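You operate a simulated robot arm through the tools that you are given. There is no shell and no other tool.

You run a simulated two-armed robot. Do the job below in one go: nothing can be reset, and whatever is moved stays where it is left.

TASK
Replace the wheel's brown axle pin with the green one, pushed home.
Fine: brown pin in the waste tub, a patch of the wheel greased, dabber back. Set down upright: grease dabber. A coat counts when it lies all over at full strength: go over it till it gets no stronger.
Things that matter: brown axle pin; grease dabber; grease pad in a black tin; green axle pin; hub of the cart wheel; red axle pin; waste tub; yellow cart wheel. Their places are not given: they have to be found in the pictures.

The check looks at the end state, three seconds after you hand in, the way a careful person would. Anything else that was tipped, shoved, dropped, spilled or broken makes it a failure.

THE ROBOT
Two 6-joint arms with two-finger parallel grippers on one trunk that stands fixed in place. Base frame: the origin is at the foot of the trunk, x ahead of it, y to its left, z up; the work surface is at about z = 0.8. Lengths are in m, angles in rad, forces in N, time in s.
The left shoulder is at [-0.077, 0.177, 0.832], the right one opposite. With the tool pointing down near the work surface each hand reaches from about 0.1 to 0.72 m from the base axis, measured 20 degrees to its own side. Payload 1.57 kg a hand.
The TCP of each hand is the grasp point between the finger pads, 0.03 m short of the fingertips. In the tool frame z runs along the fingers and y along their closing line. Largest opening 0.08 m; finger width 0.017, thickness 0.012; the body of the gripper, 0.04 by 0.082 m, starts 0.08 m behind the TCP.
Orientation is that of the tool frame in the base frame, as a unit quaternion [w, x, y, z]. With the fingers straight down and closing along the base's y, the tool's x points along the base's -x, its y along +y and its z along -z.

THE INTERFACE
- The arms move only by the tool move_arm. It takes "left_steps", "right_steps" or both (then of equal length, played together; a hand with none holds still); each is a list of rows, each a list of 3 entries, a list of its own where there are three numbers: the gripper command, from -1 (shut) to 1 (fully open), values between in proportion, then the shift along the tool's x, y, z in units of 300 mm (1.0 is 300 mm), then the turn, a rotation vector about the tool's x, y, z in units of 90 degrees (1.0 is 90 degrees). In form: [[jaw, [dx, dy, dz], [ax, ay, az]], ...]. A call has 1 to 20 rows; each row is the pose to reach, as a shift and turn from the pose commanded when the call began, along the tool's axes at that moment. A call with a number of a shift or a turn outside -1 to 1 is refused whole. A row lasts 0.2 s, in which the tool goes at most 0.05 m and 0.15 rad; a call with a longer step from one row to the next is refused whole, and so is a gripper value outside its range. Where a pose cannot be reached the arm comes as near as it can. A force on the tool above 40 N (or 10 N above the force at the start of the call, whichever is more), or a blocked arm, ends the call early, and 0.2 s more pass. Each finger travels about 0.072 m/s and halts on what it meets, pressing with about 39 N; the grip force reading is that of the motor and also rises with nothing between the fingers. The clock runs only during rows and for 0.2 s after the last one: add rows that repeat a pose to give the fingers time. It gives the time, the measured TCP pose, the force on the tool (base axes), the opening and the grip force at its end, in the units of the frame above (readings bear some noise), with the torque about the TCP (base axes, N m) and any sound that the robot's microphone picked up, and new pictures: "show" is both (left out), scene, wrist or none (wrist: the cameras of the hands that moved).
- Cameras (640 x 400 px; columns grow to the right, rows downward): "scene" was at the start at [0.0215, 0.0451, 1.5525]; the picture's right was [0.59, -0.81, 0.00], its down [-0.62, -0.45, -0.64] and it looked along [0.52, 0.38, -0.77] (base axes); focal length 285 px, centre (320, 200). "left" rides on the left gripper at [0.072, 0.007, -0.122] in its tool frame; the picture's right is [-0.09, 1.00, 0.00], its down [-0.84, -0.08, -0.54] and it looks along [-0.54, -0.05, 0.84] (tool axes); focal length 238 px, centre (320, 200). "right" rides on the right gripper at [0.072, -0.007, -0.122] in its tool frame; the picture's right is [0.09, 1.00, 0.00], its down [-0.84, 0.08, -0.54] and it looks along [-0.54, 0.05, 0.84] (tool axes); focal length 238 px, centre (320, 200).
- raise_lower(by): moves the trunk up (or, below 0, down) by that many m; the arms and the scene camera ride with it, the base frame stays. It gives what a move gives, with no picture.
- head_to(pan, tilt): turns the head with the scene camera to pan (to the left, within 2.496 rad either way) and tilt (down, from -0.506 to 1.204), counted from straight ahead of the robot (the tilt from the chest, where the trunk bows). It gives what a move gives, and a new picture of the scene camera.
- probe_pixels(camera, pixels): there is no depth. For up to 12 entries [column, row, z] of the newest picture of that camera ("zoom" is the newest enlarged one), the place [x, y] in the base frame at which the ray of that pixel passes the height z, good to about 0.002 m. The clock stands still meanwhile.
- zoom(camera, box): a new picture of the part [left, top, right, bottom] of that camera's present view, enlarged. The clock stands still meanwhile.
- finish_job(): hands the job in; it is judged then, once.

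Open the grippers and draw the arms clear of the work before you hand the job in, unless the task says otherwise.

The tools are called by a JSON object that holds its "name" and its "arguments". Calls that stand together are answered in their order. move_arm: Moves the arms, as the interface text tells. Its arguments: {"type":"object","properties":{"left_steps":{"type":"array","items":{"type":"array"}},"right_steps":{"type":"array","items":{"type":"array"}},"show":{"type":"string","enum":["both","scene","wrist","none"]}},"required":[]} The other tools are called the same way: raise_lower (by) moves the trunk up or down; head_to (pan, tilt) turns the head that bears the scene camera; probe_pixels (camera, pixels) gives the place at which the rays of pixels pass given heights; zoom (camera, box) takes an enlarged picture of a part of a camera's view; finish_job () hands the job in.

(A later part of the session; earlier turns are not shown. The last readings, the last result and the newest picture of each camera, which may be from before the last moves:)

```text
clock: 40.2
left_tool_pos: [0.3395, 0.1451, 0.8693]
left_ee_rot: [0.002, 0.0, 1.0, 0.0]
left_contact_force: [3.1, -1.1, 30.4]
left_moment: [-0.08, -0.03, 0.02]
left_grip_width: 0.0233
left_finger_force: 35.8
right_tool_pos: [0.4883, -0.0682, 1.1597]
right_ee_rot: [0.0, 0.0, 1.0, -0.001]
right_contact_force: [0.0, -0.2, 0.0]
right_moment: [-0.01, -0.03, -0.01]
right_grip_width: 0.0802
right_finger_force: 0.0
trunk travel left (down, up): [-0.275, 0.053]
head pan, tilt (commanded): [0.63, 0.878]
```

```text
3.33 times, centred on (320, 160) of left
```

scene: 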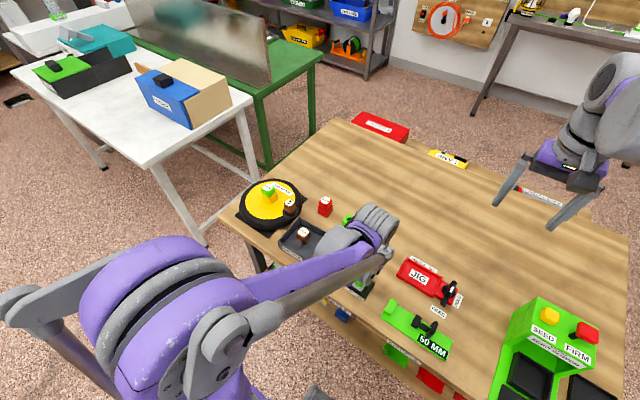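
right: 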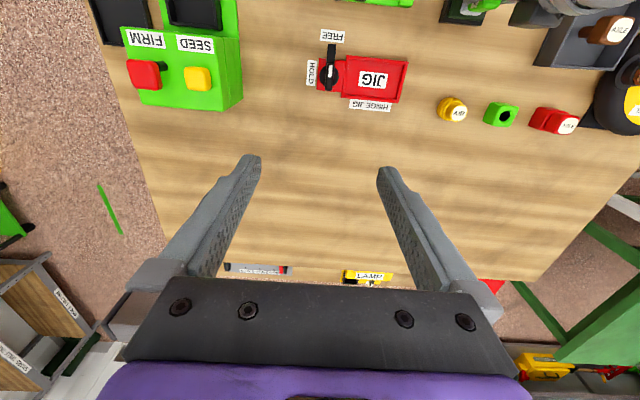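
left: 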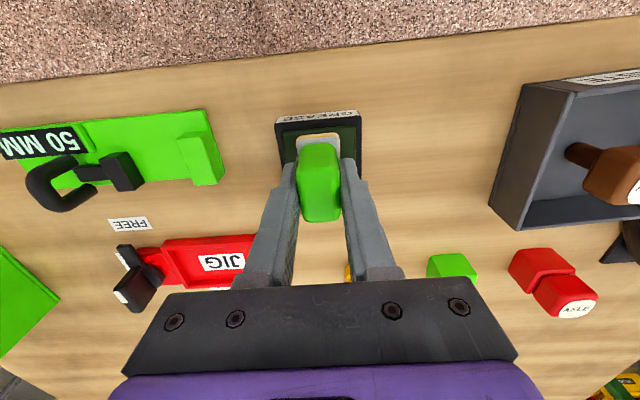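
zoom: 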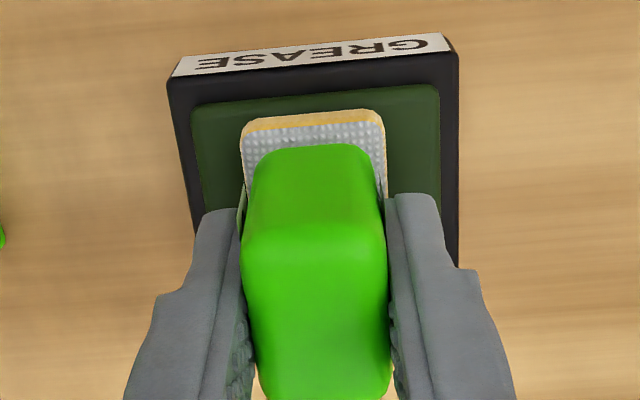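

The dabber's foam edge shows amber: it took grease. I lift it and carry it to hover over the near side of the wheel face, around (0.357, 0.525).

{"name": "move_arm", "arguments": {"left_steps": [[-0.8, [0, 0, -0.02], [0, 0, 0]], [-0.8, [0, 0, -0.15], [0, 0, 0]], [-0.8, [0, 0, -0.306], [0, 0, 0]], [-0.8, [-0.005, 0.12, -0.306], [0, 0, 0]], [-0.8, [-0.01, 0.27, -0.306], [0, 0, 0]], [-0.8, [-0.02, 0.42, -0.306], [0, 0, 0]], [-0.8, [-0.03, 0.57, -0.306], [0, 0, 0]], [-0.8, [-0.04, 0.72, -0.306], [0, 0, 0]], [-0.8, [-0.045, 0.87, -0.306], [0, 0, 0]], [-0.8, [-0.05, 0.98, -0.306], [0, 0, 0]], [-0.8, [-0.05, 0.98, -0.306], [0, 0, 0]]]}}

{"name": "zoom", "arguments": {"camera": "left", "box": [200, 60, 440, 240]}}

{"name": "zoom", "arguments": {"camera": "scene", "box": [230, 160, 320, 240]}}

```text
clock: 42.6
left_tool_pos: [0.3555, 0.4401, 0.9593]
left_ee_rot: [0.0, 0.0, 1.0, 0.0]
left_contact_force: [0.7, 0.2, -1.0]
left_moment: [-0.01, 0.02, -0.01]
left_grip_width: 0.0234
left_finger_force: 35.1
right_tool_pos: [0.4903, -0.068, 1.1614]
right_ee_rot: [0.0, 0.0, 1.0, -0.001]
right_contact_force: [-1.1, 0.5, 1.3]
right_moment: [0.0, 0.02, 0.03]
right_grip_width: 0.0802
right_finger_force: 0.1
trunk travel left (down, up): [-0.275, 0.053]
head pan, tilt (commanded): [0.63, 0.878]
```

scene: 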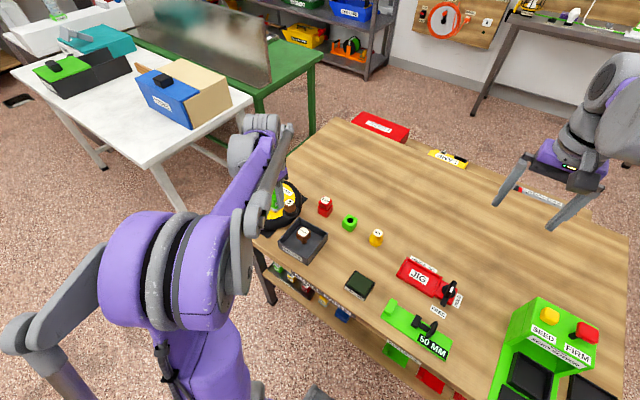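
left: 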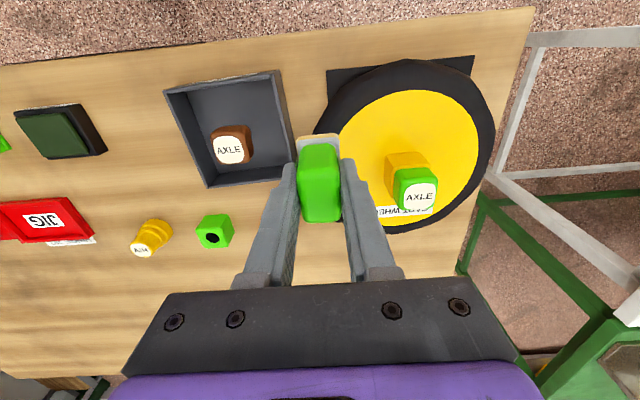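

```text
2.22 times, centred on (320, 150) of left
```

zoom: 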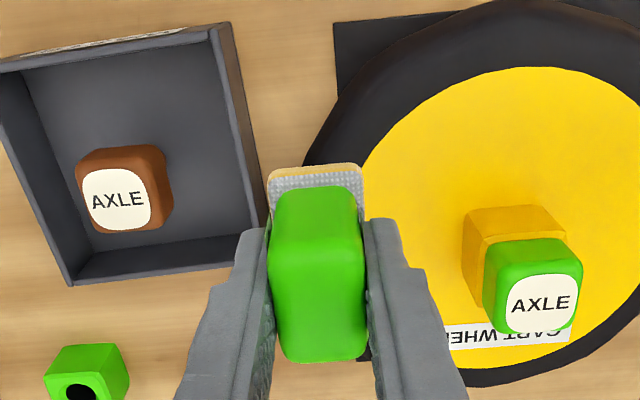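

```text
5.00 times, centred on (275, 200) of scene
```

zoom: 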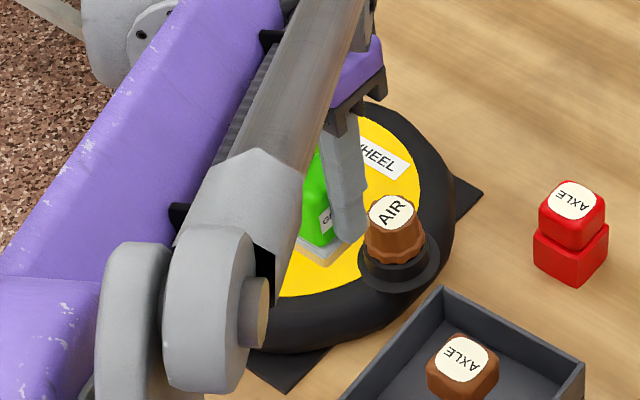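

I've covered 0.294 m (y=0.44) and need 0.086 more. First I probe the yellow disc's edge at the wheel face height.

{"name": "probe_pixels", "arguments": {"camera": "left", "pixels": [[415, 90.3, 0.848], [425, 90.5, 0.848], [465, 105, 0.848], [343, 130, 0.848], [478, 140, 0.848], [395, 61, 0.83], [415, 90.3, 0.84]]}}

```text
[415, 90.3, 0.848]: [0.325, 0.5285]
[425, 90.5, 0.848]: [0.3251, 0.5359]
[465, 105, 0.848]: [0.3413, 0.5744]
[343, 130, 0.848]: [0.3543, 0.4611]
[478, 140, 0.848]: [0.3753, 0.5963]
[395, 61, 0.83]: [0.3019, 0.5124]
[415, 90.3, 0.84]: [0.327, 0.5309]
```

Yellow face spans from x≈0.325 to the hub at 0.386, so x=0.3555 is central. I move to y=0.525 and lower to about 8 mm above the face.

{"name": "move_arm", "arguments": {"left_steps": [[-0.8, [0, 0.1, 0], [0, 0, 0]], [-0.8, [0, 0.2, 0], [0, 0, 0]], [-0.8, [0, 0.2857, 0], [0, 0, 0]], [-0.8, [0, 0.2857, 0.08], [0, 0, 0]], [-0.8, [0, 0.2857, 0.15], [0, 0, 0]], [-0.8, [0, 0.2857, 0.183], [0, 0, 0]], [-0.8, [0, 0.2857, 0.183], [0, 0, 0]]]}}

{"name": "zoom", "arguments": {"camera": "left", "box": [220, 60, 440, 240]}}

{"name": "zoom", "arguments": {"camera": "scene", "box": [230, 160, 320, 240]}}

```text
clock: 44.2
left_tool_pos: [0.3558, 0.5241, 0.9069]
left_ee_rot: [0.0, 0.0, 1.0, 0.0]
left_contact_force: [-0.5, -0.2, 0.2]
left_moment: [0.01, 0.02, 0.0]
left_grip_width: 0.0232
left_finger_force: 35.0
right_tool_pos: [0.4897, -0.0681, 1.1604]
right_ee_rot: [-0.001, 0.0, 1.0, 0.0]
right_contact_force: [0.4, 0.8, 0.2]
right_moment: [-0.01, 0.05, 0.03]
right_grip_width: 0.08
right_finger_force: 0.0
trunk travel left (down, up): [-0.275, 0.053]
head pan, tilt (commanded): [0.63, 0.878]
```

scene: 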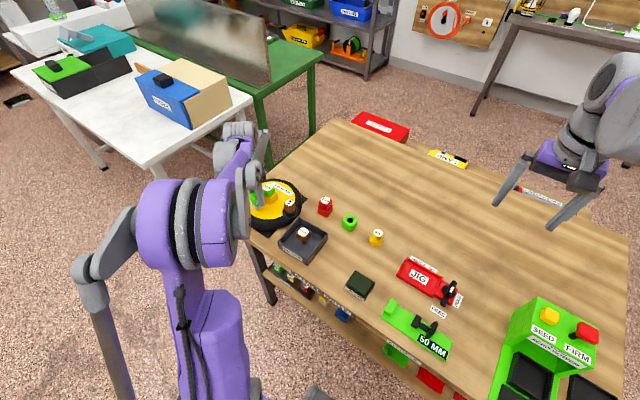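
left: 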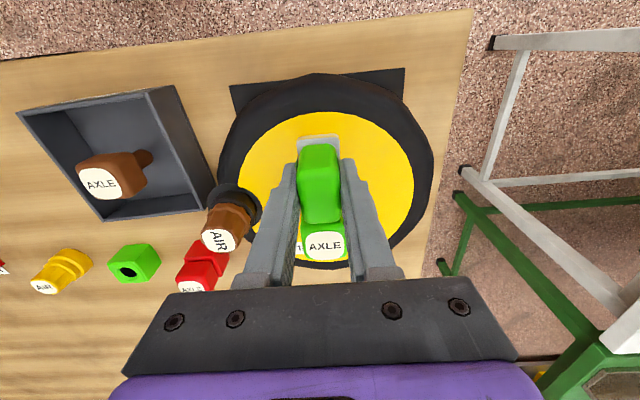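

```text
2.22 times, centred on (330, 150) of left
```

zoom: 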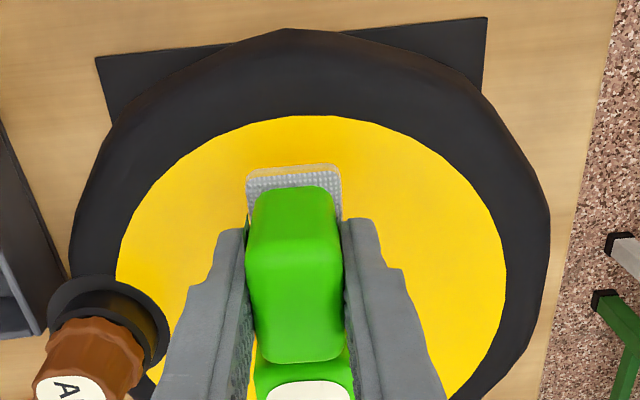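

```text
5.00 times, centred on (275, 200) of scene
```

zoom: 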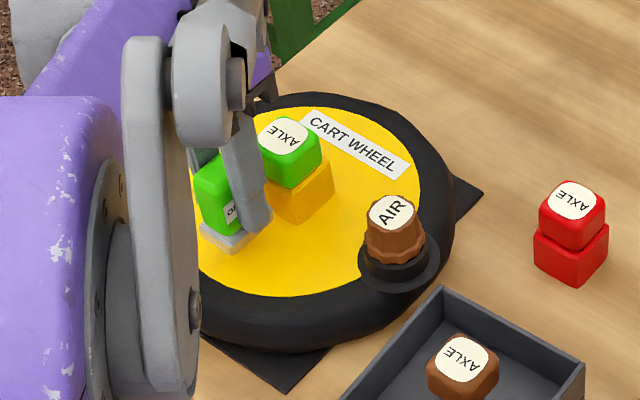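

Good clearance to the hub. I lower in 1–1.5 mm steps to touch the face lightly.

{"name": "move_arm", "arguments": {"left_steps": [[-0.8, [0, 0, 0.006], [0, 0, 0]], [-0.8, [0, 0, 0.012], [0, 0, 0]], [-0.8, [0, 0, 0.017], [0, 0, 0]], [-0.8, [0, 0, 0.022], [0, 0, 0]], [-0.8, [0, 0, 0.026], [0, 0, 0]], [-0.8, [0, 0, 0.026], [0, 0, 0]]], "show": "wrist"}}

```text
clock: 45.6
left_tool_pos: [0.356, 0.5248, 0.8991]
left_ee_rot: [0.0, -0.001, 1.0, 0.0]
left_contact_force: [-0.1, 0.7, 0.1]
left_moment: [0.01, 0.02, -0.01]
left_grip_width: 0.0234
left_finger_force: 35.6
right_tool_pos: [0.4906, -0.0682, 1.1607]
right_ee_rot: [0.0, 0.0, 1.0, 0.0]
right_contact_force: [0.7, 0.9, -0.6]
right_moment: [0.02, 0.06, 0.0]
right_grip_width: 0.0798
right_finger_force: 0.0
trunk travel left (down, up): [-0.275, 0.053]
head pan, tilt (commanded): [0.63, 0.878]
```

left: 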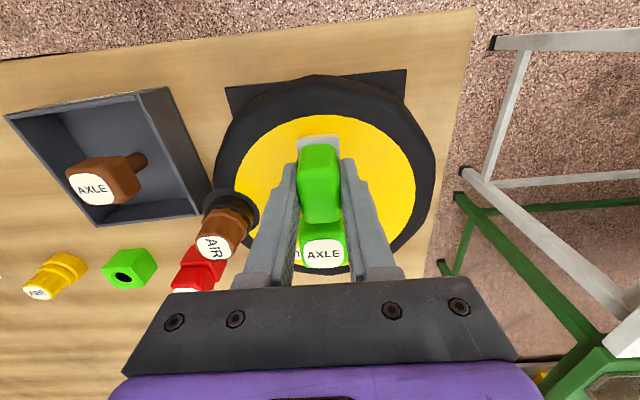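

No contact yet at 0.897. Continuing in 0.5 mm steps.

{"name": "move_arm", "arguments": {"left_steps": [[-0.8, [0, 0, 0.002], [0, 0, 0]], [-0.8, [0, 0, 0.004], [0, 0, 0]], [-0.8, [0, 0, 0.006], [0, 0, 0]], [-0.8, [0, 0, 0.006], [0, 0, 0]]], "show": "none"}}

```text
clock: 46.6
left_tool_pos: [0.3544, 0.5261, 0.8962]
left_ee_rot: [0.001, -0.001, 1.0, 0.0]
left_contact_force: [0.4, 0.0, -0.5]
left_moment: [-0.02, 0.04, 0.03]
left_grip_width: 0.0233
left_finger_force: 35.7
right_tool_pos: [0.4895, -0.0671, 1.1605]
right_ee_rot: [0.0, -0.001, 1.0, -0.001]
right_contact_force: [0.6, -0.4, -0.2]
right_moment: [0.0, -0.02, -0.01]
right_grip_width: 0.0799
right_finger_force: 0.1
trunk travel left (down, up): [-0.275, 0.053]
head pan, tilt (commanded): [0.63, 0.878]
```

Still free at 0.8954; three more 0.5 mm steps.

{"name": "move_arm", "arguments": {"left_steps": [[-0.8, [0, 0, 0.002], [0, 0, 0]], [-0.8, [0, 0, 0.004], [0, 0, 0]], [-0.8, [0, 0, 0.006], [0, 0, 0]], [-0.8, [0, 0, 0.006], [0, 0, 0]]], "show": "none"}}

```text
clock: 47.6
left_tool_pos: [0.3552, 0.5256, 0.8955]
left_ee_rot: [-0.001, -0.001, 1.0, 0.0]
left_contact_force: [0.6, -0.2, -0.3]
left_moment: [-0.02, 0.02, -0.01]
left_grip_width: 0.0232
left_finger_force: 35.7
right_tool_pos: [0.4903, -0.0674, 1.1598]
right_ee_rot: [0.001, 0.0, 1.0, 0.0]
right_contact_force: [0.7, 0.0, -0.4]
right_moment: [0.0, 0.01, 0.04]
right_grip_width: 0.0798
right_finger_force: 0.0
trunk travel left (down, up): [-0.275, 0.053]
head pan, tilt (commanded): [0.63, 0.878]
```

{"name": "move_arm", "arguments": {"left_steps": [[-0.8, [0, 0, 0.002], [0, 0, 0]], [-0.8, [0, 0, 0.004], [0, 0, 0]], [-0.8, [0, 0, 0.006], [0, 0, 0]], [-0.8, [0, 0, 0.006], [0, 0, 0]]], "show": "both"}}

{"name": "zoom", "arguments": {"camera": "left", "box": [260, 90, 400, 220]}}

{"name": "zoom", "arguments": {"camera": "scene", "box": [240, 170, 310, 230]}}

```text
clock: 48.6
left_tool_pos: [0.3548, 0.5256, 0.892]
left_ee_rot: [0.0, -0.001, 1.0, 0.0]
left_contact_force: [-0.3, 0.9, -0.1]
left_moment: [0.02, -0.03, 0.01]
left_grip_width: 0.0232
left_finger_force: 35.9
right_tool_pos: [0.4908, -0.0683, 1.1597]
right_ee_rot: [0.0, 0.0, 1.0, 0.001]
right_contact_force: [0.4, 0.2, 0.1]
right_moment: [0.0, -0.02, 0.02]
right_grip_width: 0.0798
right_finger_force: 0.1
trunk travel left (down, up): [-0.275, 0.053]
head pan, tilt (commanded): [0.63, 0.878]
```

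scene: 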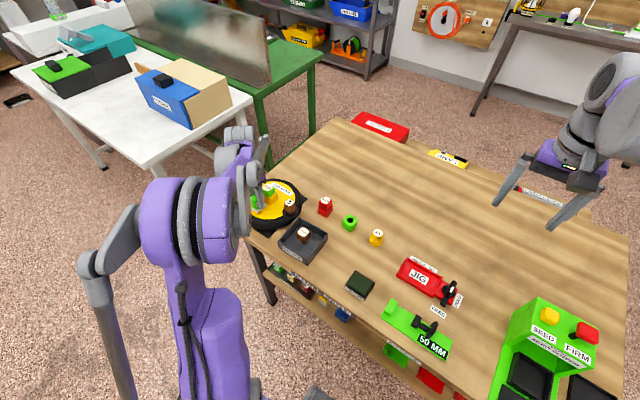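
left: 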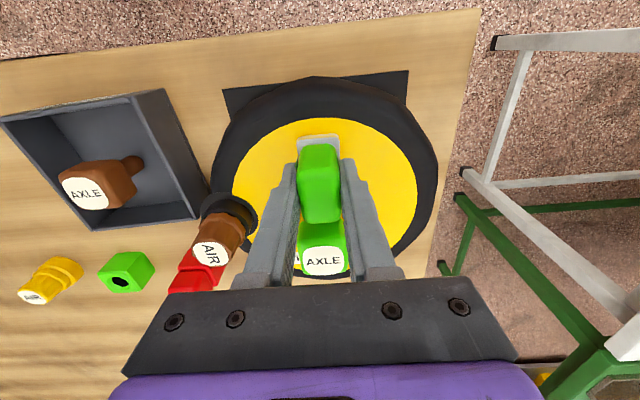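

```text
3.08 times, centred on (330, 155) of left
```

zoom: 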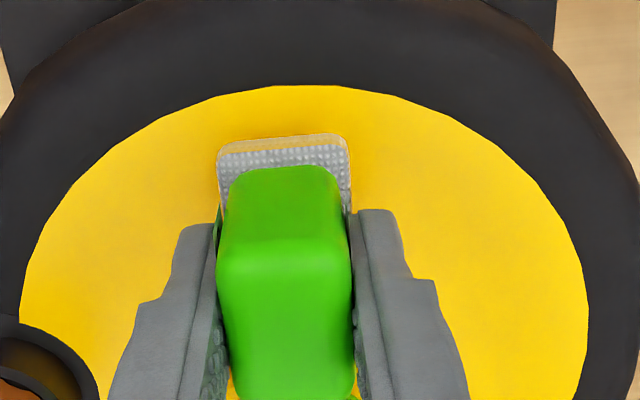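

```text
6.67 times, centred on (275, 200) of scene
```

zoom: 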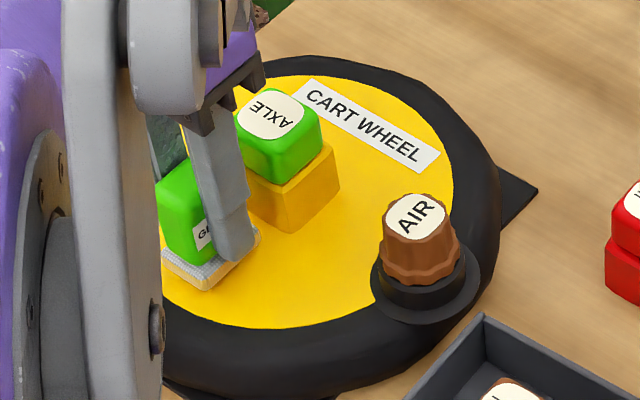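

Still no contact at 0.892; the face is a bit lower than estimated. Continuing carefully.

{"name": "move_arm", "arguments": {"left_steps": [[-0.8, [0, 0, 0.002], [0, 0, 0]], [-0.8, [0, 0, 0.004], [0, 0, 0]], [-0.8, [0, 0, 0.006], [0, 0, 0]], [-0.8, [0, 0, 0.006], [0, 0, 0]]], "show": "none"}}

```text
clock: 49.6
left_tool_pos: [0.3548, 0.5233, 0.8897]
left_ee_rot: [0.0, -0.001, 1.0, 0.0]
left_contact_force: [0.3, -0.1, -0.6]
left_moment: [0.01, 0.01, 0.01]
left_grip_width: 0.0229
left_finger_force: 35.3
right_tool_pos: [0.4896, -0.0682, 1.1611]
right_ee_rot: [0.0, 0.0, 1.0, 0.001]
right_contact_force: [-0.4, 0.0, 0.6]
right_moment: [-0.01, -0.02, 0.01]
right_grip_width: 0.0799
right_finger_force: 0.1
trunk travel left (down, up): [-0.275, 0.053]
head pan, tilt (commanded): [0.63, 0.878]
```

{"name": "move_arm", "arguments": {"left_steps": [[-0.8, [0, 0, 0.002], [0, 0, 0]], [-0.8, [0, 0, 0.004], [0, 0, 0]], [-0.8, [0, 0, 0.006], [0, 0, 0]], [-0.8, [0, 0, 0.006], [0, 0, 0]]], "show": "wrist"}}

```text
clock: 50.6
left_tool_pos: [0.3563, 0.5261, 0.8883]
left_ee_rot: [-0.001, -0.001, 1.0, 0.001]
left_contact_force: [0.0, 0.3, -0.6]
left_moment: [0.04, -0.01, -0.02]
left_grip_width: 0.0232
left_finger_force: 35.5
right_tool_pos: [0.4892, -0.0678, 1.1605]
right_ee_rot: [-0.001, 0.001, 1.0, 0.0]
right_contact_force: [-0.7, 0.0, -0.6]
right_moment: [0.02, -0.03, -0.01]
right_grip_width: 0.08
right_finger_force: 0.1
trunk travel left (down, up): [-0.275, 0.053]
head pan, tilt (commanded): [0.63, 0.878]
```

left: 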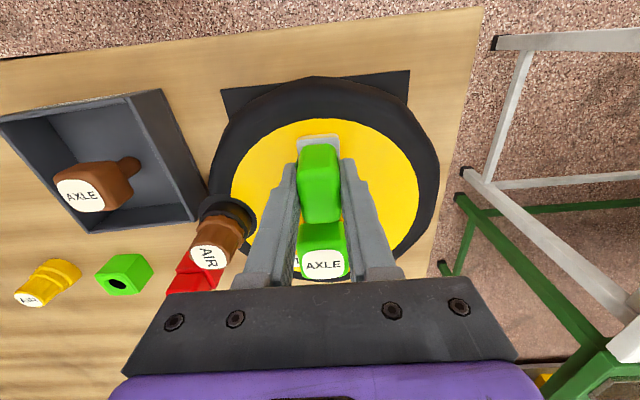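

{"name": "move_arm", "arguments": {"left_steps": [[-0.8, [0, 0, 0.002], [0, 0, 0]], [-0.8, [0, 0, 0.004], [0, 0, 0]], [-0.8, [0, 0, 0.006], [0, 0, 0]], [-0.8, [0, 0, 0.006], [0, 0, 0]]], "show": "none"}}

```text
clock: 51.6
left_tool_pos: [0.3546, 0.5263, 0.8865]
left_ee_rot: [0.001, -0.001, 1.0, 0.001]
left_contact_force: [0.0, 1.1, 2.7]
left_moment: [0.04, -0.07, 0.0]
left_grip_width: 0.0232
left_finger_force: 35.6
right_tool_pos: [0.4907, -0.0674, 1.1599]
right_ee_rot: [0.0, 0.0, 1.0, 0.0]
right_contact_force: [-0.2, 0.1, 0.7]
right_moment: [-0.01, -0.03, 0.0]
right_grip_width: 0.08
right_finger_force: 0.1
trunk travel left (down, up): [-0.275, 0.053]
head pan, tilt (commanded): [0.63, 0.878]
```

First touch at TCP 0.8865 (2.7 N). I press 0.5 mm more, hold, then lift 2 cm and look at the mark.

{"name": "move_arm", "arguments": {"left_steps": [[-0.8, [0, 0, 0.0018], [0, 0, 0]], [-0.8, [0, 0, 0.0018], [0, 0, 0]], [-0.8, [0, 0, 0.0018], [0, 0, 0]]], "show": "none"}}

{"name": "move_arm", "arguments": {"left_steps": [[-0.8, [0, 0, -0.02], [0, 0, 0]], [-0.8, [0, 0, -0.1], [0, 0, 0]], [-0.8, [0, 0, -0.2], [0, 0, 0]], [-0.8, [0, -0.12, -0.25], [0, 0, 0]], [-0.8, [0, -0.25, -0.25], [0, 0, 0]], [-0.8, [0, -0.25, -0.25], [0, 0, 0]]]}}

{"name": "zoom", "arguments": {"camera": "left", "box": [300, 60, 520, 240]}}

{"name": "zoom", "arguments": {"camera": "scene", "box": [230, 170, 320, 240]}}

```text
clock: 52.4
left_tool_pos: [0.3549, 0.5263, 0.8867]
left_ee_rot: [0.0, 0.0, 1.0, 0.0]
left_contact_force: [-0.8, -1.3, 3.4]
left_moment: [-0.04, -0.07, -0.02]
left_grip_width: 0.0233
left_finger_force: 35.7
right_tool_pos: [0.4898, -0.0678, 1.1603]
right_ee_rot: [0.0, 0.001, 1.0, 0.001]
right_contact_force: [0.4, -1.0, 0.6]
right_moment: [-0.03, 0.0, -0.01]
right_grip_width: 0.0803
right_finger_force: 0.1
trunk travel left (down, up): [-0.275, 0.053]
head pan, tilt (commanded): [0.63, 0.878]
```

```text
clock: 53.8
left_tool_pos: [0.3562, 0.4505, 0.9614]
left_ee_rot: [0.0, 0.0, 1.0, 0.0]
left_contact_force: [-0.4, -0.6, -0.8]
left_moment: [0.03, -0.02, -0.01]
left_grip_width: 0.0231
left_finger_force: 35.6
right_tool_pos: [0.4892, -0.067, 1.1607]
right_ee_rot: [0.0, -0.001, 1.0, 0.0]
right_contact_force: [0.0, -0.4, 0.5]
right_moment: [-0.01, 0.0, -0.02]
right_grip_width: 0.08
right_finger_force: 0.1
trunk travel left (down, up): [-0.275, 0.053]
head pan, tilt (commanded): [0.63, 0.878]
```

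scene: 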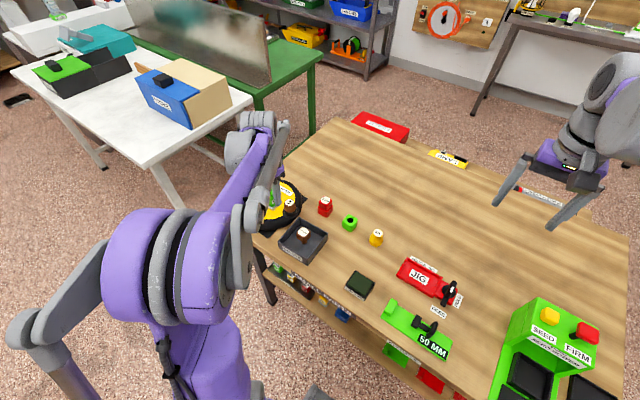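
left: 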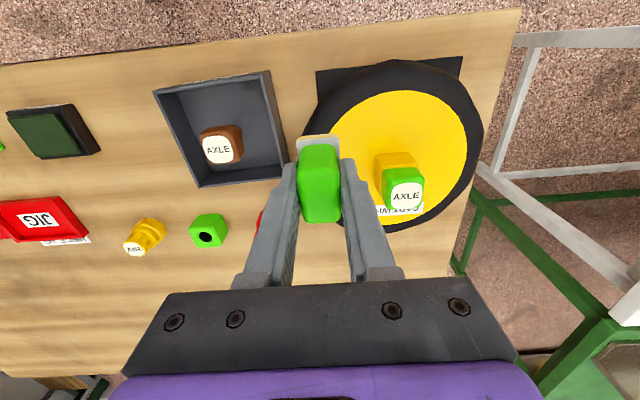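

```text
2.22 times, centred on (410, 150) of left
```

zoom: 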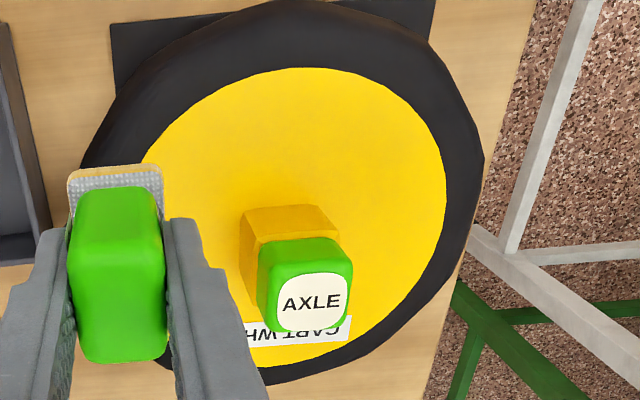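

```text
5.71 times, centred on (275, 205) of scene
```

zoom: 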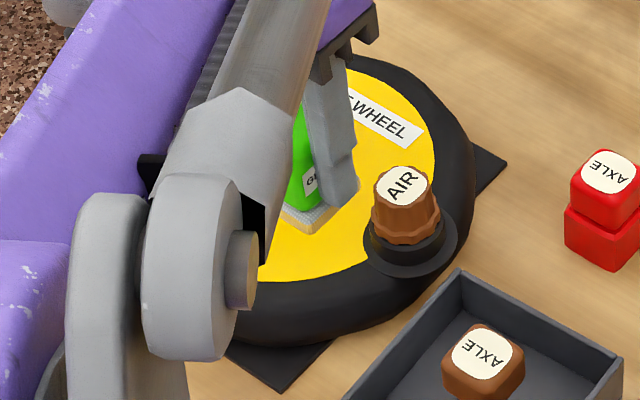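

No obvious mark yet; I zoom closely on the dabbed spot (around left px (398,118)).

{"name": "zoom", "arguments": {"camera": "left", "box": [350, 80, 460, 170]}}

```text
4.44 times, centred on (405, 125) of left
```

zoom: 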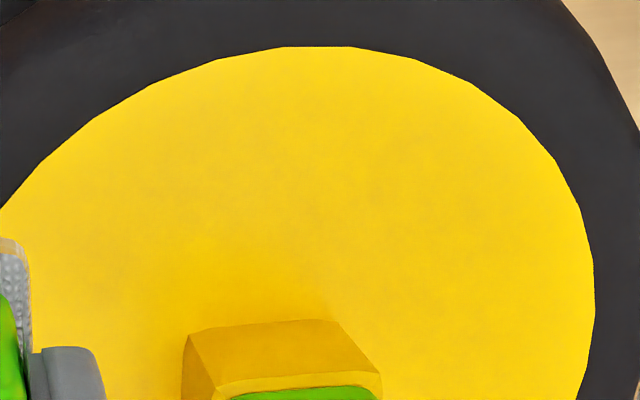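

There may be only a faint trace. I go back and press again with more force (target ~12 N), then look again.

{"name": "move_arm", "arguments": {"left_steps": [[-0.8, [0, 0.12, 0], [0, 0, 0]], [-0.8, [0, 0.25, 0], [0, 0, 0]], [-0.8, [0, 0.25, 0.1], [0, 0, 0]], [-0.8, [0, 0.25, 0.2], [0, 0, 0]], [-0.8, [0, 0.25, 0.24], [0, 0, 0]], [-0.8, [0, 0.25, 0.248], [0, 0, 0]], [-0.8, [0, 0.25, 0.2515], [0, 0, 0]], [-0.8, [0, 0.25, 0.2515], [0, 0, 0]], [-0.8, [0, 0.25, 0.2515], [0, 0, 0]]], "show": "none"}}

```text
clock: 55.8
left_tool_pos: [0.3563, 0.5246, 0.8865]
left_ee_rot: [0.0, -0.001, 1.0, -0.001]
left_contact_force: [-0.3, 0.4, 2.0]
left_moment: [0.04, -0.08, -0.02]
left_grip_width: 0.0233
left_finger_force: 35.4
right_tool_pos: [0.4898, -0.0679, 1.1601]
right_ee_rot: [0.0, 0.0, 1.0, 0.0]
right_contact_force: [-0.2, 0.1, 0.1]
right_moment: [0.01, -0.01, -0.03]
right_grip_width: 0.08
right_finger_force: 0.0
trunk travel left (down, up): [-0.275, 0.053]
head pan, tilt (commanded): [0.63, 0.878]
```

Only 2 N here; the foam seems soft or it's just touching. I press a further 1 mm.

{"name": "move_arm", "arguments": {"left_steps": [[-0.8, [0, 0, 0.002], [0, 0, 0]], [-0.8, [0, 0, 0.0035], [0, 0, 0]], [-0.8, [0, 0, 0.0035], [0, 0, 0]], [-0.8, [0, 0, 0.0035], [0, 0, 0]]], "show": "none"}}

```text
clock: 56.8
left_tool_pos: [0.3563, 0.525, 0.8872]
left_ee_rot: [0.001, -0.001, 1.0, 0.0]
left_contact_force: [5.3, 6.8, 29.1]
left_moment: [0.21, -0.18, -0.01]
left_grip_width: 0.0234
left_finger_force: 35.9
right_tool_pos: [0.4897, -0.0692, 1.1606]
right_ee_rot: [0.0, 0.0, 1.0, 0.001]
right_contact_force: [-1.2, -0.4, -0.5]
right_moment: [0.0, -0.02, 0.01]
right_grip_width: 0.08
right_finger_force: 0.1
trunk travel left (down, up): [-0.275, 0.053]
head pan, tilt (commanded): [0.63, 0.878]
```

29 N now. I lift to the same viewing pose and compare.

{"name": "move_arm", "arguments": {"left_steps": [[-0.8, [0, 0, -0.02], [0, 0, 0]], [-0.8, [0, 0, -0.1], [0, 0, 0]], [-0.8, [0, 0, -0.2], [0, 0, 0]], [-0.8, [0, -0.12, -0.255], [0, 0, 0]], [-0.8, [0, -0.25, -0.255], [0, 0, 0]], [-0.8, [0, -0.25, -0.255], [0, 0, 0]]], "show": "wrist"}}

{"name": "zoom", "arguments": {"camera": "left", "box": [350, 80, 460, 170]}}

```text
clock: 58.2
left_tool_pos: [0.3551, 0.4495, 0.9619]
left_ee_rot: [0.001, -0.001, 1.0, 0.0]
left_contact_force: [0.4, -0.4, 0.2]
left_moment: [0.02, 0.03, 0.03]
left_grip_width: 0.0233
left_finger_force: 35.8
right_tool_pos: [0.4898, -0.0666, 1.1604]
right_ee_rot: [0.001, 0.0, 1.0, 0.0]
right_contact_force: [0.0, -0.6, -0.4]
right_moment: [-0.04, 0.04, -0.01]
right_grip_width: 0.0799
right_finger_force: 0.1
trunk travel left (down, up): [-0.275, 0.053]
head pan, tilt (commanded): [0.63, 0.878]
```

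left: 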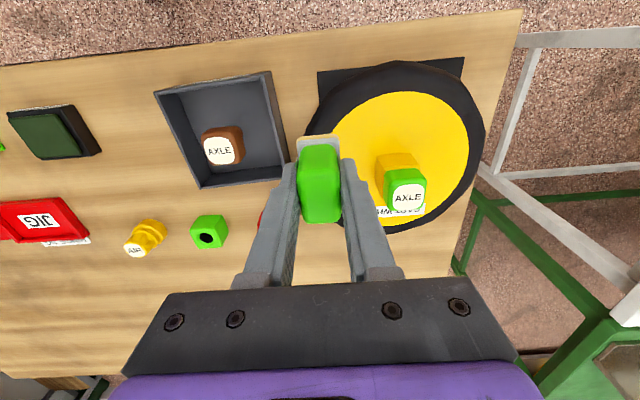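

```text
4.44 times, centred on (405, 125) of left
```

zoom: 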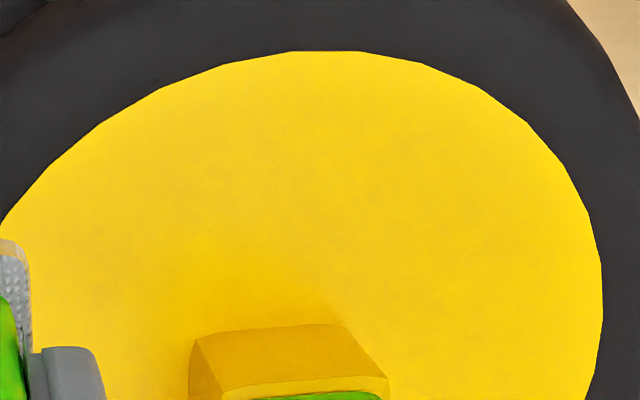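

No clear patch is visible. I check the dabber's foam colour in both views to see whether it is loaded.

{"name": "zoom", "arguments": {"camera": "left", "box": [280, 120, 360, 190]}}

{"name": "zoom", "arguments": {"camera": "scene", "box": [255, 180, 310, 225]}}

{"name": "zoom", "arguments": {"camera": "left", "box": [310, 50, 500, 250]}}

```text
5.71 times, centred on (320, 155) of left
```

zoom: 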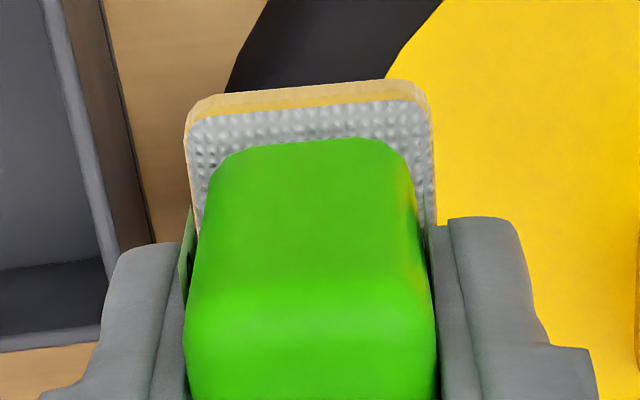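

```text
8.89 times, centred on (282, 202) of scene
```

zoom: 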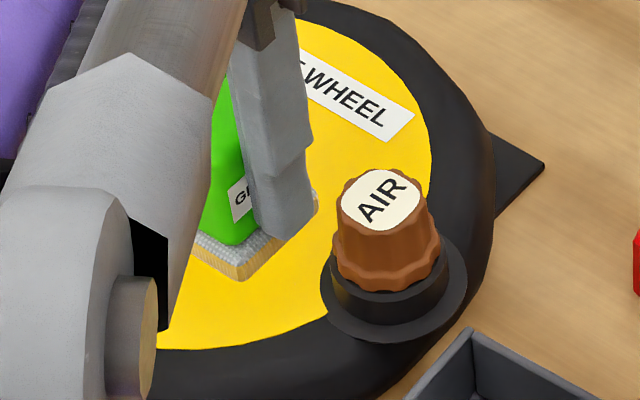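

```text
2.00 times, centred on (405, 150) of left
```

zoom: 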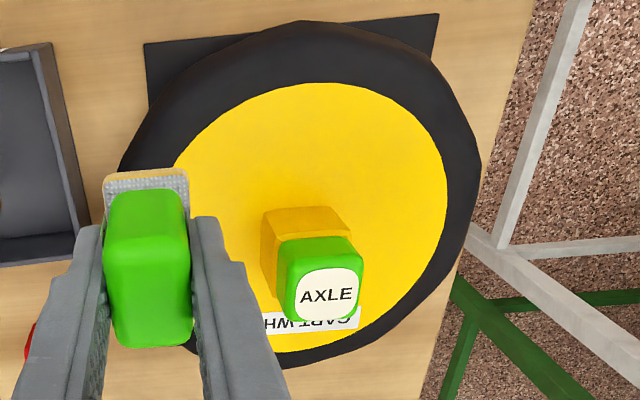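

The foam edge is tan (loaded). The dab footprint should be at left px ≈(381–410,105–141); I zoom in tight on it to look for an edge.

{"name": "zoom", "arguments": {"camera": "left", "box": [365, 95, 425, 145]}}

{"name": "zoom", "arguments": {"camera": "left", "box": [410, 100, 470, 150]}}

```text
8.00 times, centred on (395, 120) of left
```

zoom: 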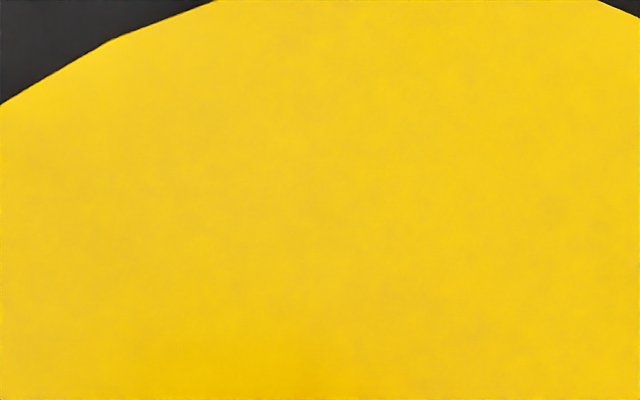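

```text
8.00 times, centred on (440, 125) of left
```

zoom: 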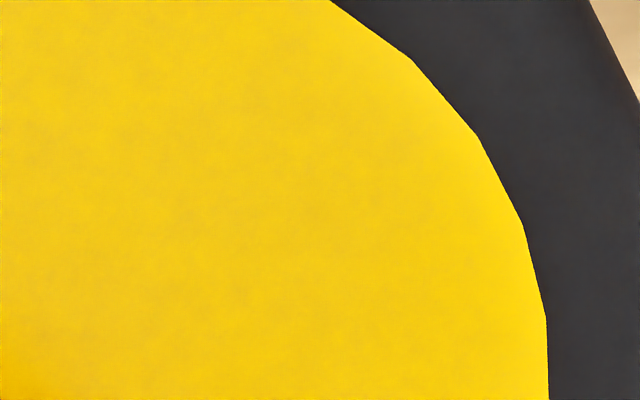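

I see only a faint mottled area. I'll go reload on the pad, and use the unobstructed scene view of the wheel from there to judge the coat.

{"name": "move_arm", "arguments": {"left_steps": [[-0.8, [0.005, -0.15, 0], [0, 0, 0]], [-0.8, [0.01, -0.3, 0], [0, 0, 0]], [-0.8, [0.02, -0.45, 0], [0, 0, 0]], [-0.8, [0.03, -0.6, 0], [0, 0, 0]], [-0.8, [0.04, -0.75, 0], [0, 0, 0]], [-0.8, [0.045, -0.88, 0], [0, 0, 0]], [-0.8, [0.05, -0.98, 0], [0, 0, 0]], [-0.8, [0.05, -0.98, 0], [0, 0, 0]]], "show": "scene"}}

{"name": "zoom", "arguments": {"camera": "scene", "box": [225, 165, 315, 245]}}

{"name": "zoom", "arguments": {"camera": "scene", "box": [240, 180, 290, 225]}}

```text
clock: 60.0
left_tool_pos: [0.341, 0.1565, 0.9616]
left_ee_rot: [-0.001, -0.002, 1.0, 0.0]
left_contact_force: [-0.5, -0.3, -1.1]
left_moment: [0.0, 0.01, 0.0]
left_grip_width: 0.0232
left_finger_force: 35.2
right_tool_pos: [0.4909, -0.0673, 1.1606]
right_ee_rot: [0.001, -0.001, 1.0, 0.0]
right_contact_force: [0.9, 0.3, -0.7]
right_moment: [-0.03, 0.02, -0.01]
right_grip_width: 0.0802
right_finger_force: 0.0
trunk travel left (down, up): [-0.275, 0.053]
head pan, tilt (commanded): [0.63, 0.878]
```

scene: 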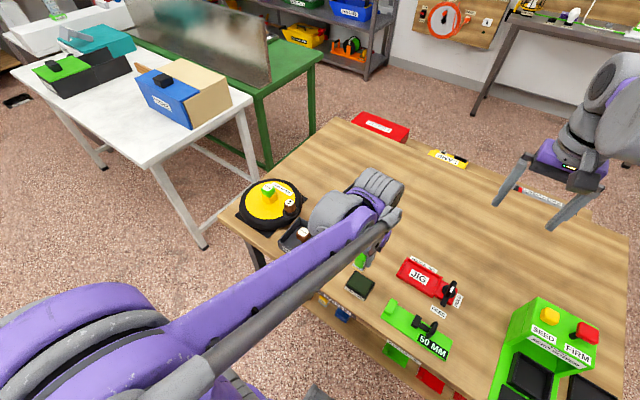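

```text
5.00 times, centred on (270, 205) of scene
```

zoom: 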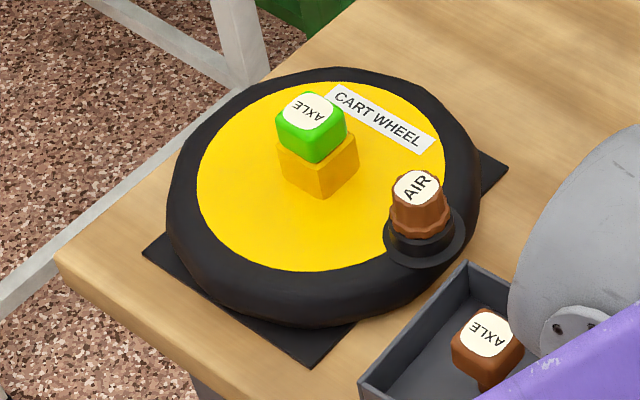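

```text
8.89 times, centred on (265, 202) of scene
```

zoom: 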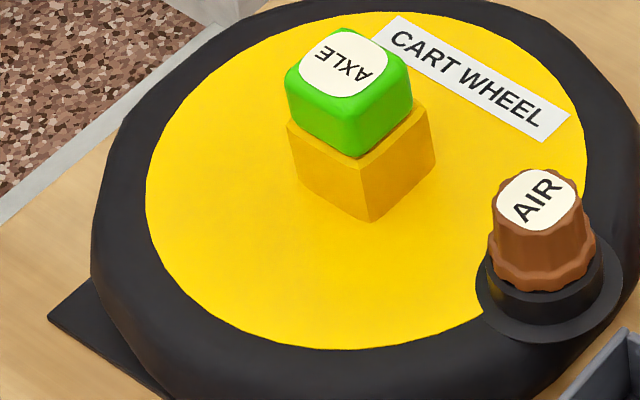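

No patch is visible on the wheel from here. I reload the dabber on the pad with a longer press, then will rub it on the wheel.

{"name": "move_arm", "arguments": {"left_steps": [[-0.8, [0, -0.0357, 0.1], [0, 0, 0]], [-0.8, [0, -0.0357, 0.22], [0, 0, 0]], [-0.8, [0, -0.0357, 0.28], [0, 0, 0]], [-0.8, [0, -0.0357, 0.298], [0, 0, 0]], [-0.8, [0, -0.0357, 0.306], [0, 0, 0]], [-0.8, [0, -0.0357, 0.306], [0, 0, 0]], [-0.8, [0, -0.0357, 0.306], [0, 0, 0]], [-0.8, [0, -0.0357, 0.306], [0, 0, 0]]], "show": "wrist"}}

{"name": "zoom", "arguments": {"camera": "left", "box": [260, 100, 380, 220]}}

```text
clock: 61.8
left_tool_pos: [0.3416, 0.1465, 0.8696]
left_ee_rot: [0.0, -0.001, 1.0, 0.001]
left_contact_force: [-1.2, 0.4, 0.0]
left_moment: [0.03, -0.01, -0.01]
left_grip_width: 0.0234
left_finger_force: 35.4
right_tool_pos: [0.4905, -0.0683, 1.1606]
right_ee_rot: [0.0, 0.0, 1.0, 0.0]
right_contact_force: [0.1, -0.2, 0.3]
right_moment: [0.01, -0.03, 0.0]
right_grip_width: 0.0799
right_finger_force: 0.1
trunk travel left (down, up): [-0.275, 0.053]
head pan, tilt (commanded): [0.63, 0.878]
```

left: 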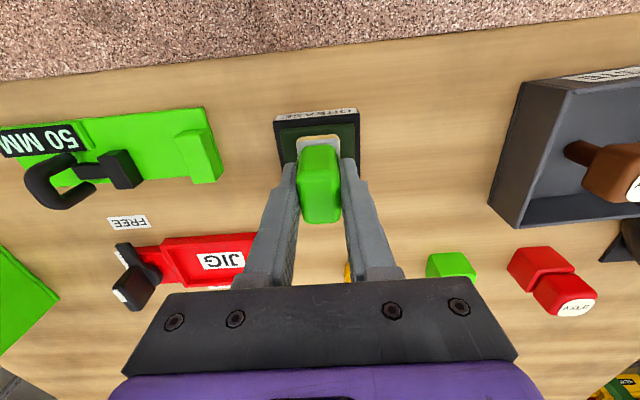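

```text
3.33 times, centred on (320, 160) of left
```

zoom: 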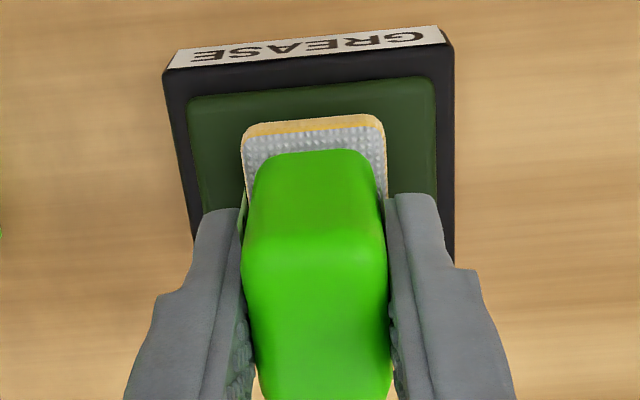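

No contact at 0.8691 (dabber slid slightly up in the grip). I step down 0.5 mm at a time.

{"name": "move_arm", "arguments": {"left_steps": [[-0.8, [0, 0, 0.0015], [0, 0, 0]], [-0.8, [0, 0, 0.003], [0, 0, 0]], [-0.8, [0, 0, 0.0045], [0, 0, 0]], [-0.8, [0, 0, 0.0045], [0, 0, 0]], [-0.8, [0, 0, 0.0045], [0, 0, 0]]], "show": "none"}}

```text
clock: 63.0
left_tool_pos: [0.342, 0.1461, 0.8681]
left_ee_rot: [0.001, 0.0, 1.0, -0.001]
left_contact_force: [5.4, -1.2, 23.7]
left_moment: [0.0, -0.17, -0.01]
left_grip_width: 0.0234
left_finger_force: 35.5
right_tool_pos: [0.4898, -0.0691, 1.1603]
right_ee_rot: [0.0, 0.0, 1.0, 0.0]
right_contact_force: [-0.3, 0.2, -0.2]
right_moment: [0.01, 0.0, 0.01]
right_grip_width: 0.0803
right_finger_force: 0.1
trunk travel left (down, up): [-0.275, 0.053]
head pan, tilt (commanded): [0.63, 0.878]
```

23.7 N on the pad; loaded again. Now lift and carry back to the wheel.

{"name": "move_arm", "arguments": {"left_steps": [[-0.8, [0, 0, -0.02], [0, 0, 0]], [-0.8, [0, 0, -0.15], [0, 0, 0]], [-0.8, [0, 0, -0.3075], [0, 0, 0]], [-0.8, [-0.005, 0.14, -0.3075], [0, 0, 0]], [-0.8, [-0.01, 0.29, -0.3075], [0, 0, 0]], [-0.8, [-0.02, 0.44, -0.3075], [0, 0, 0]], [-0.8, [-0.03, 0.59, -0.3075], [0, 0, 0]], [-0.8, [-0.04, 0.74, -0.3075], [0, 0, 0]], [-0.8, [-0.045, 0.88, -0.3075], [0, 0, 0]], [-0.8, [-0.05, 0.98, -0.3075], [0, 0, 0]], [-0.8, [-0.05, 1.0, -0.3075], [0, 0, 0]], [-0.8, [-0.05, 1.0, -0.3075], [0, 0, 0]]], "show": "wrist"}}

{"name": "zoom", "arguments": {"camera": "left", "box": [350, 80, 460, 170]}}

```text
clock: 65.6
left_tool_pos: [0.3553, 0.445, 0.9619]
left_ee_rot: [0.0, 0.0, 1.0, 0.0]
left_contact_force: [0.5, -0.3, -0.9]
left_moment: [-0.01, 0.01, -0.03]
left_grip_width: 0.023
left_finger_force: 35.1
right_tool_pos: [0.4905, -0.067, 1.1607]
right_ee_rot: [0.0, 0.0, 1.0, 0.0]
right_contact_force: [-0.4, 0.3, 0.5]
right_moment: [0.0, 0.03, -0.05]
right_grip_width: 0.0799
right_finger_force: 0.0
trunk travel left (down, up): [-0.275, 0.053]
head pan, tilt (commanded): [0.63, 0.878]
```

left: 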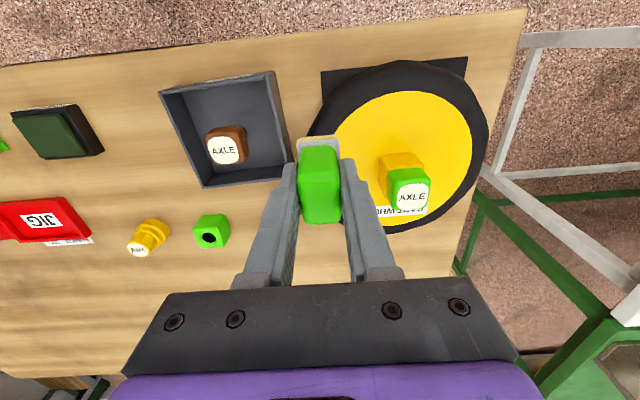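

```text
4.44 times, centred on (405, 125) of left
```

zoom: 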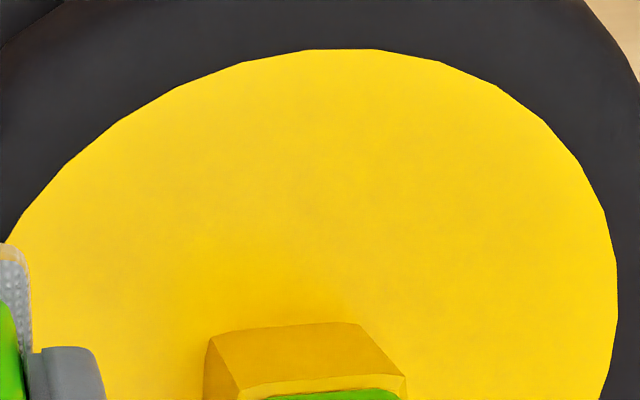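

Faint tone only. I go down at (0.3555, 0.525) again and this time rub it about ±9 mm along y and ±5 mm along x under light pressure.

{"name": "move_arm", "arguments": {"left_steps": [[-0.8, [0, 0.13, 0], [0, 0, 0]], [-0.8, [0, 0.2657, 0], [0, 0, 0]], [-0.8, [0, 0.2657, 0.12], [0, 0, 0]], [-0.8, [0, 0.2657, 0.21], [0, 0, 0]], [-0.8, [0, 0.2657, 0.24], [0, 0, 0]], [-0.8, [0, 0.2657, 0.25], [0, 0, 0]], [-0.8, [0, 0.2657, 0.2525], [0, 0, 0]], [-0.8, [0, 0.2657, 0.2525], [0, 0, 0]], [-0.8, [0, 0.28, 0.2525], [0, 0, 0]], [-0.8, [0, 0.295, 0.2525], [0, 0, 0]], [-0.8, [0, 0.28, 0.2525], [0, 0, 0]], [-0.8, [0, 0.2657, 0.2525], [0, 0, 0]], [-0.8, [0, 0.25, 0.2525], [0, 0, 0]], [-0.8, [0, 0.235, 0.2525], [0, 0, 0]], [-0.8, [0, 0.25, 0.2525], [0, 0, 0]], [-0.8, [0, 0.2657, 0.2525], [0, 0, 0]], [-0.8, [0.015, 0.2657, 0.2525], [0, 0, 0]], [-0.8, [0, 0.2657, 0.2525], [0, 0, 0]], [-0.8, [-0.012, 0.2657, 0.2525], [0, 0, 0]], [-0.8, [0, 0.2657, 0.2525], [0, 0, 0]]], "show": "wrist"}}

{"name": "zoom", "arguments": {"camera": "left", "box": [260, 90, 400, 220]}}

```text
clock: 69.8
left_tool_pos: [0.3558, 0.5245, 0.8847]
left_ee_rot: [0.0, -0.001, 1.0, -0.001]
left_contact_force: [-0.1, 0.1, -0.2]
left_moment: [0.02, 0.01, -0.02]
left_grip_width: 0.0231
left_finger_force: 35.8
right_tool_pos: [0.4908, -0.069, 1.1593]
right_ee_rot: [0.001, 0.0, 1.0, 0.0]
right_contact_force: [-0.3, 0.2, -0.6]
right_moment: [0.0, 0.02, 0.03]
right_grip_width: 0.08
right_finger_force: 0.1
trunk travel left (down, up): [-0.275, 0.053]
head pan, tilt (commanded): [0.63, 0.878]
```

left: 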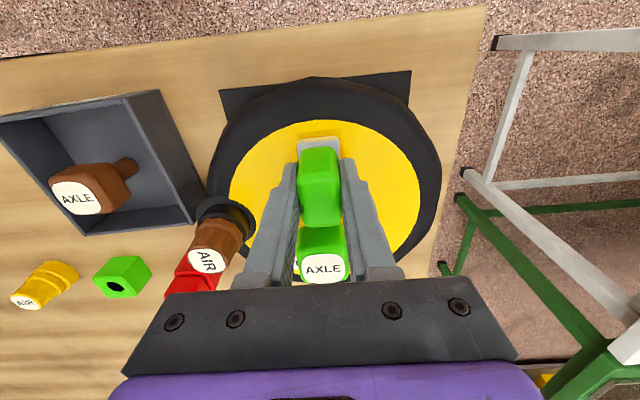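

```text
3.08 times, centred on (330, 155) of left
```

zoom: 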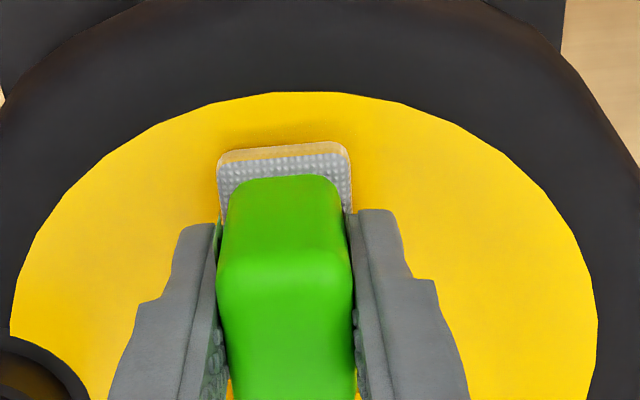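

No contact at this height (the dabber slid ~1 mm in the grip under the earlier hard presses). I lower in 0.4 mm steps to a light load.

{"name": "move_arm", "arguments": {"left_steps": [[-0.8, [0, 0, 0.0015], [0, 0, 0]], [-0.8, [0, 0, 0.003], [0, 0, 0]], [-0.8, [0, 0, 0.003], [0, 0, 0]]], "show": "none"}}

```text
clock: 70.6
left_tool_pos: [0.3555, 0.5247, 0.8836]
left_ee_rot: [0.0, 0.0, 1.0, 0.001]
left_contact_force: [3.0, 2.6, 16.9]
left_moment: [0.04, -0.08, -0.01]
left_grip_width: 0.0232
left_finger_force: 35.8
right_tool_pos: [0.4899, -0.0684, 1.1594]
right_ee_rot: [0.001, -0.001, 1.0, 0.0]
right_contact_force: [0.1, -0.6, -1.6]
right_moment: [-0.01, -0.01, -0.01]
right_grip_width: 0.08
right_finger_force: 0.1
trunk travel left (down, up): [-0.275, 0.053]
head pan, tilt (commanded): [0.63, 0.878]
```

16.9 N of contact now. I rub at this height: ±9 mm along y, ±4 mm along x.

{"name": "move_arm", "arguments": {"left_steps": [[-0.8, [0, 0.01, -0.0003], [0, 0, 0]], [-0.8, [0, 0.02, -0.0003], [0, 0, 0]], [-0.8, [0, 0.03, -0.0003], [0, 0, 0]], [-0.8, [0, 0.015, -0.0003], [0, 0, 0]], [-0.8, [0, 0, -0.0003], [0, 0, 0]], [-0.8, [0, -0.015, -0.0003], [0, 0, 0]], [-0.8, [0, -0.03, -0.0003], [0, 0, 0]], [-0.8, [0, -0.015, -0.0003], [0, 0, 0]], [-0.8, [0, 0, -0.0003], [0, 0, 0]], [-0.8, [0.013, 0, -0.0003], [0, 0, 0]], [-0.8, [0, 0, -0.0003], [0, 0, 0]], [-0.8, [-0.012, 0, -0.0003], [0, 0, 0]], [-0.8, [0, 0, -0.0003], [0, 0, 0]]], "show": "wrist"}}

{"name": "zoom", "arguments": {"camera": "left", "box": [260, 90, 400, 220]}}

```text
clock: 73.4
left_tool_pos: [0.3561, 0.5255, 0.8839]
left_ee_rot: [0.001, -0.001, 1.0, 0.001]
left_contact_force: [3.2, 5.4, 14.3]
left_moment: [0.17, -0.06, 0.01]
left_grip_width: 0.0233
left_finger_force: 35.1
right_tool_pos: [0.4905, -0.0688, 1.1607]
right_ee_rot: [0.0, 0.0, 1.0, 0.0]
right_contact_force: [-0.1, -0.2, 0.2]
right_moment: [-0.03, -0.02, -0.02]
right_grip_width: 0.0801
right_finger_force: 0.1
trunk travel left (down, up): [-0.275, 0.053]
head pan, tilt (commanded): [0.63, 0.878]
```

left: 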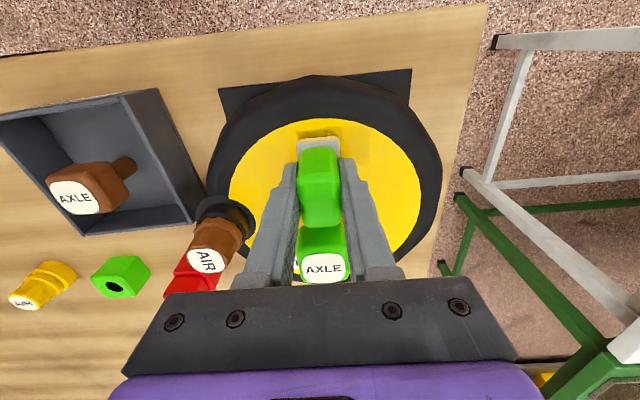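

```text
3.08 times, centred on (330, 155) of left
```

zoom: 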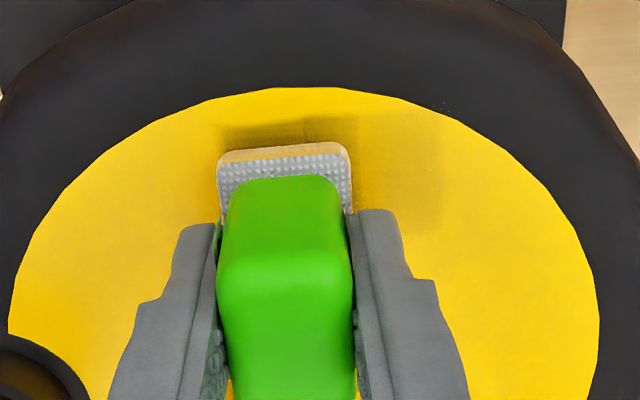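

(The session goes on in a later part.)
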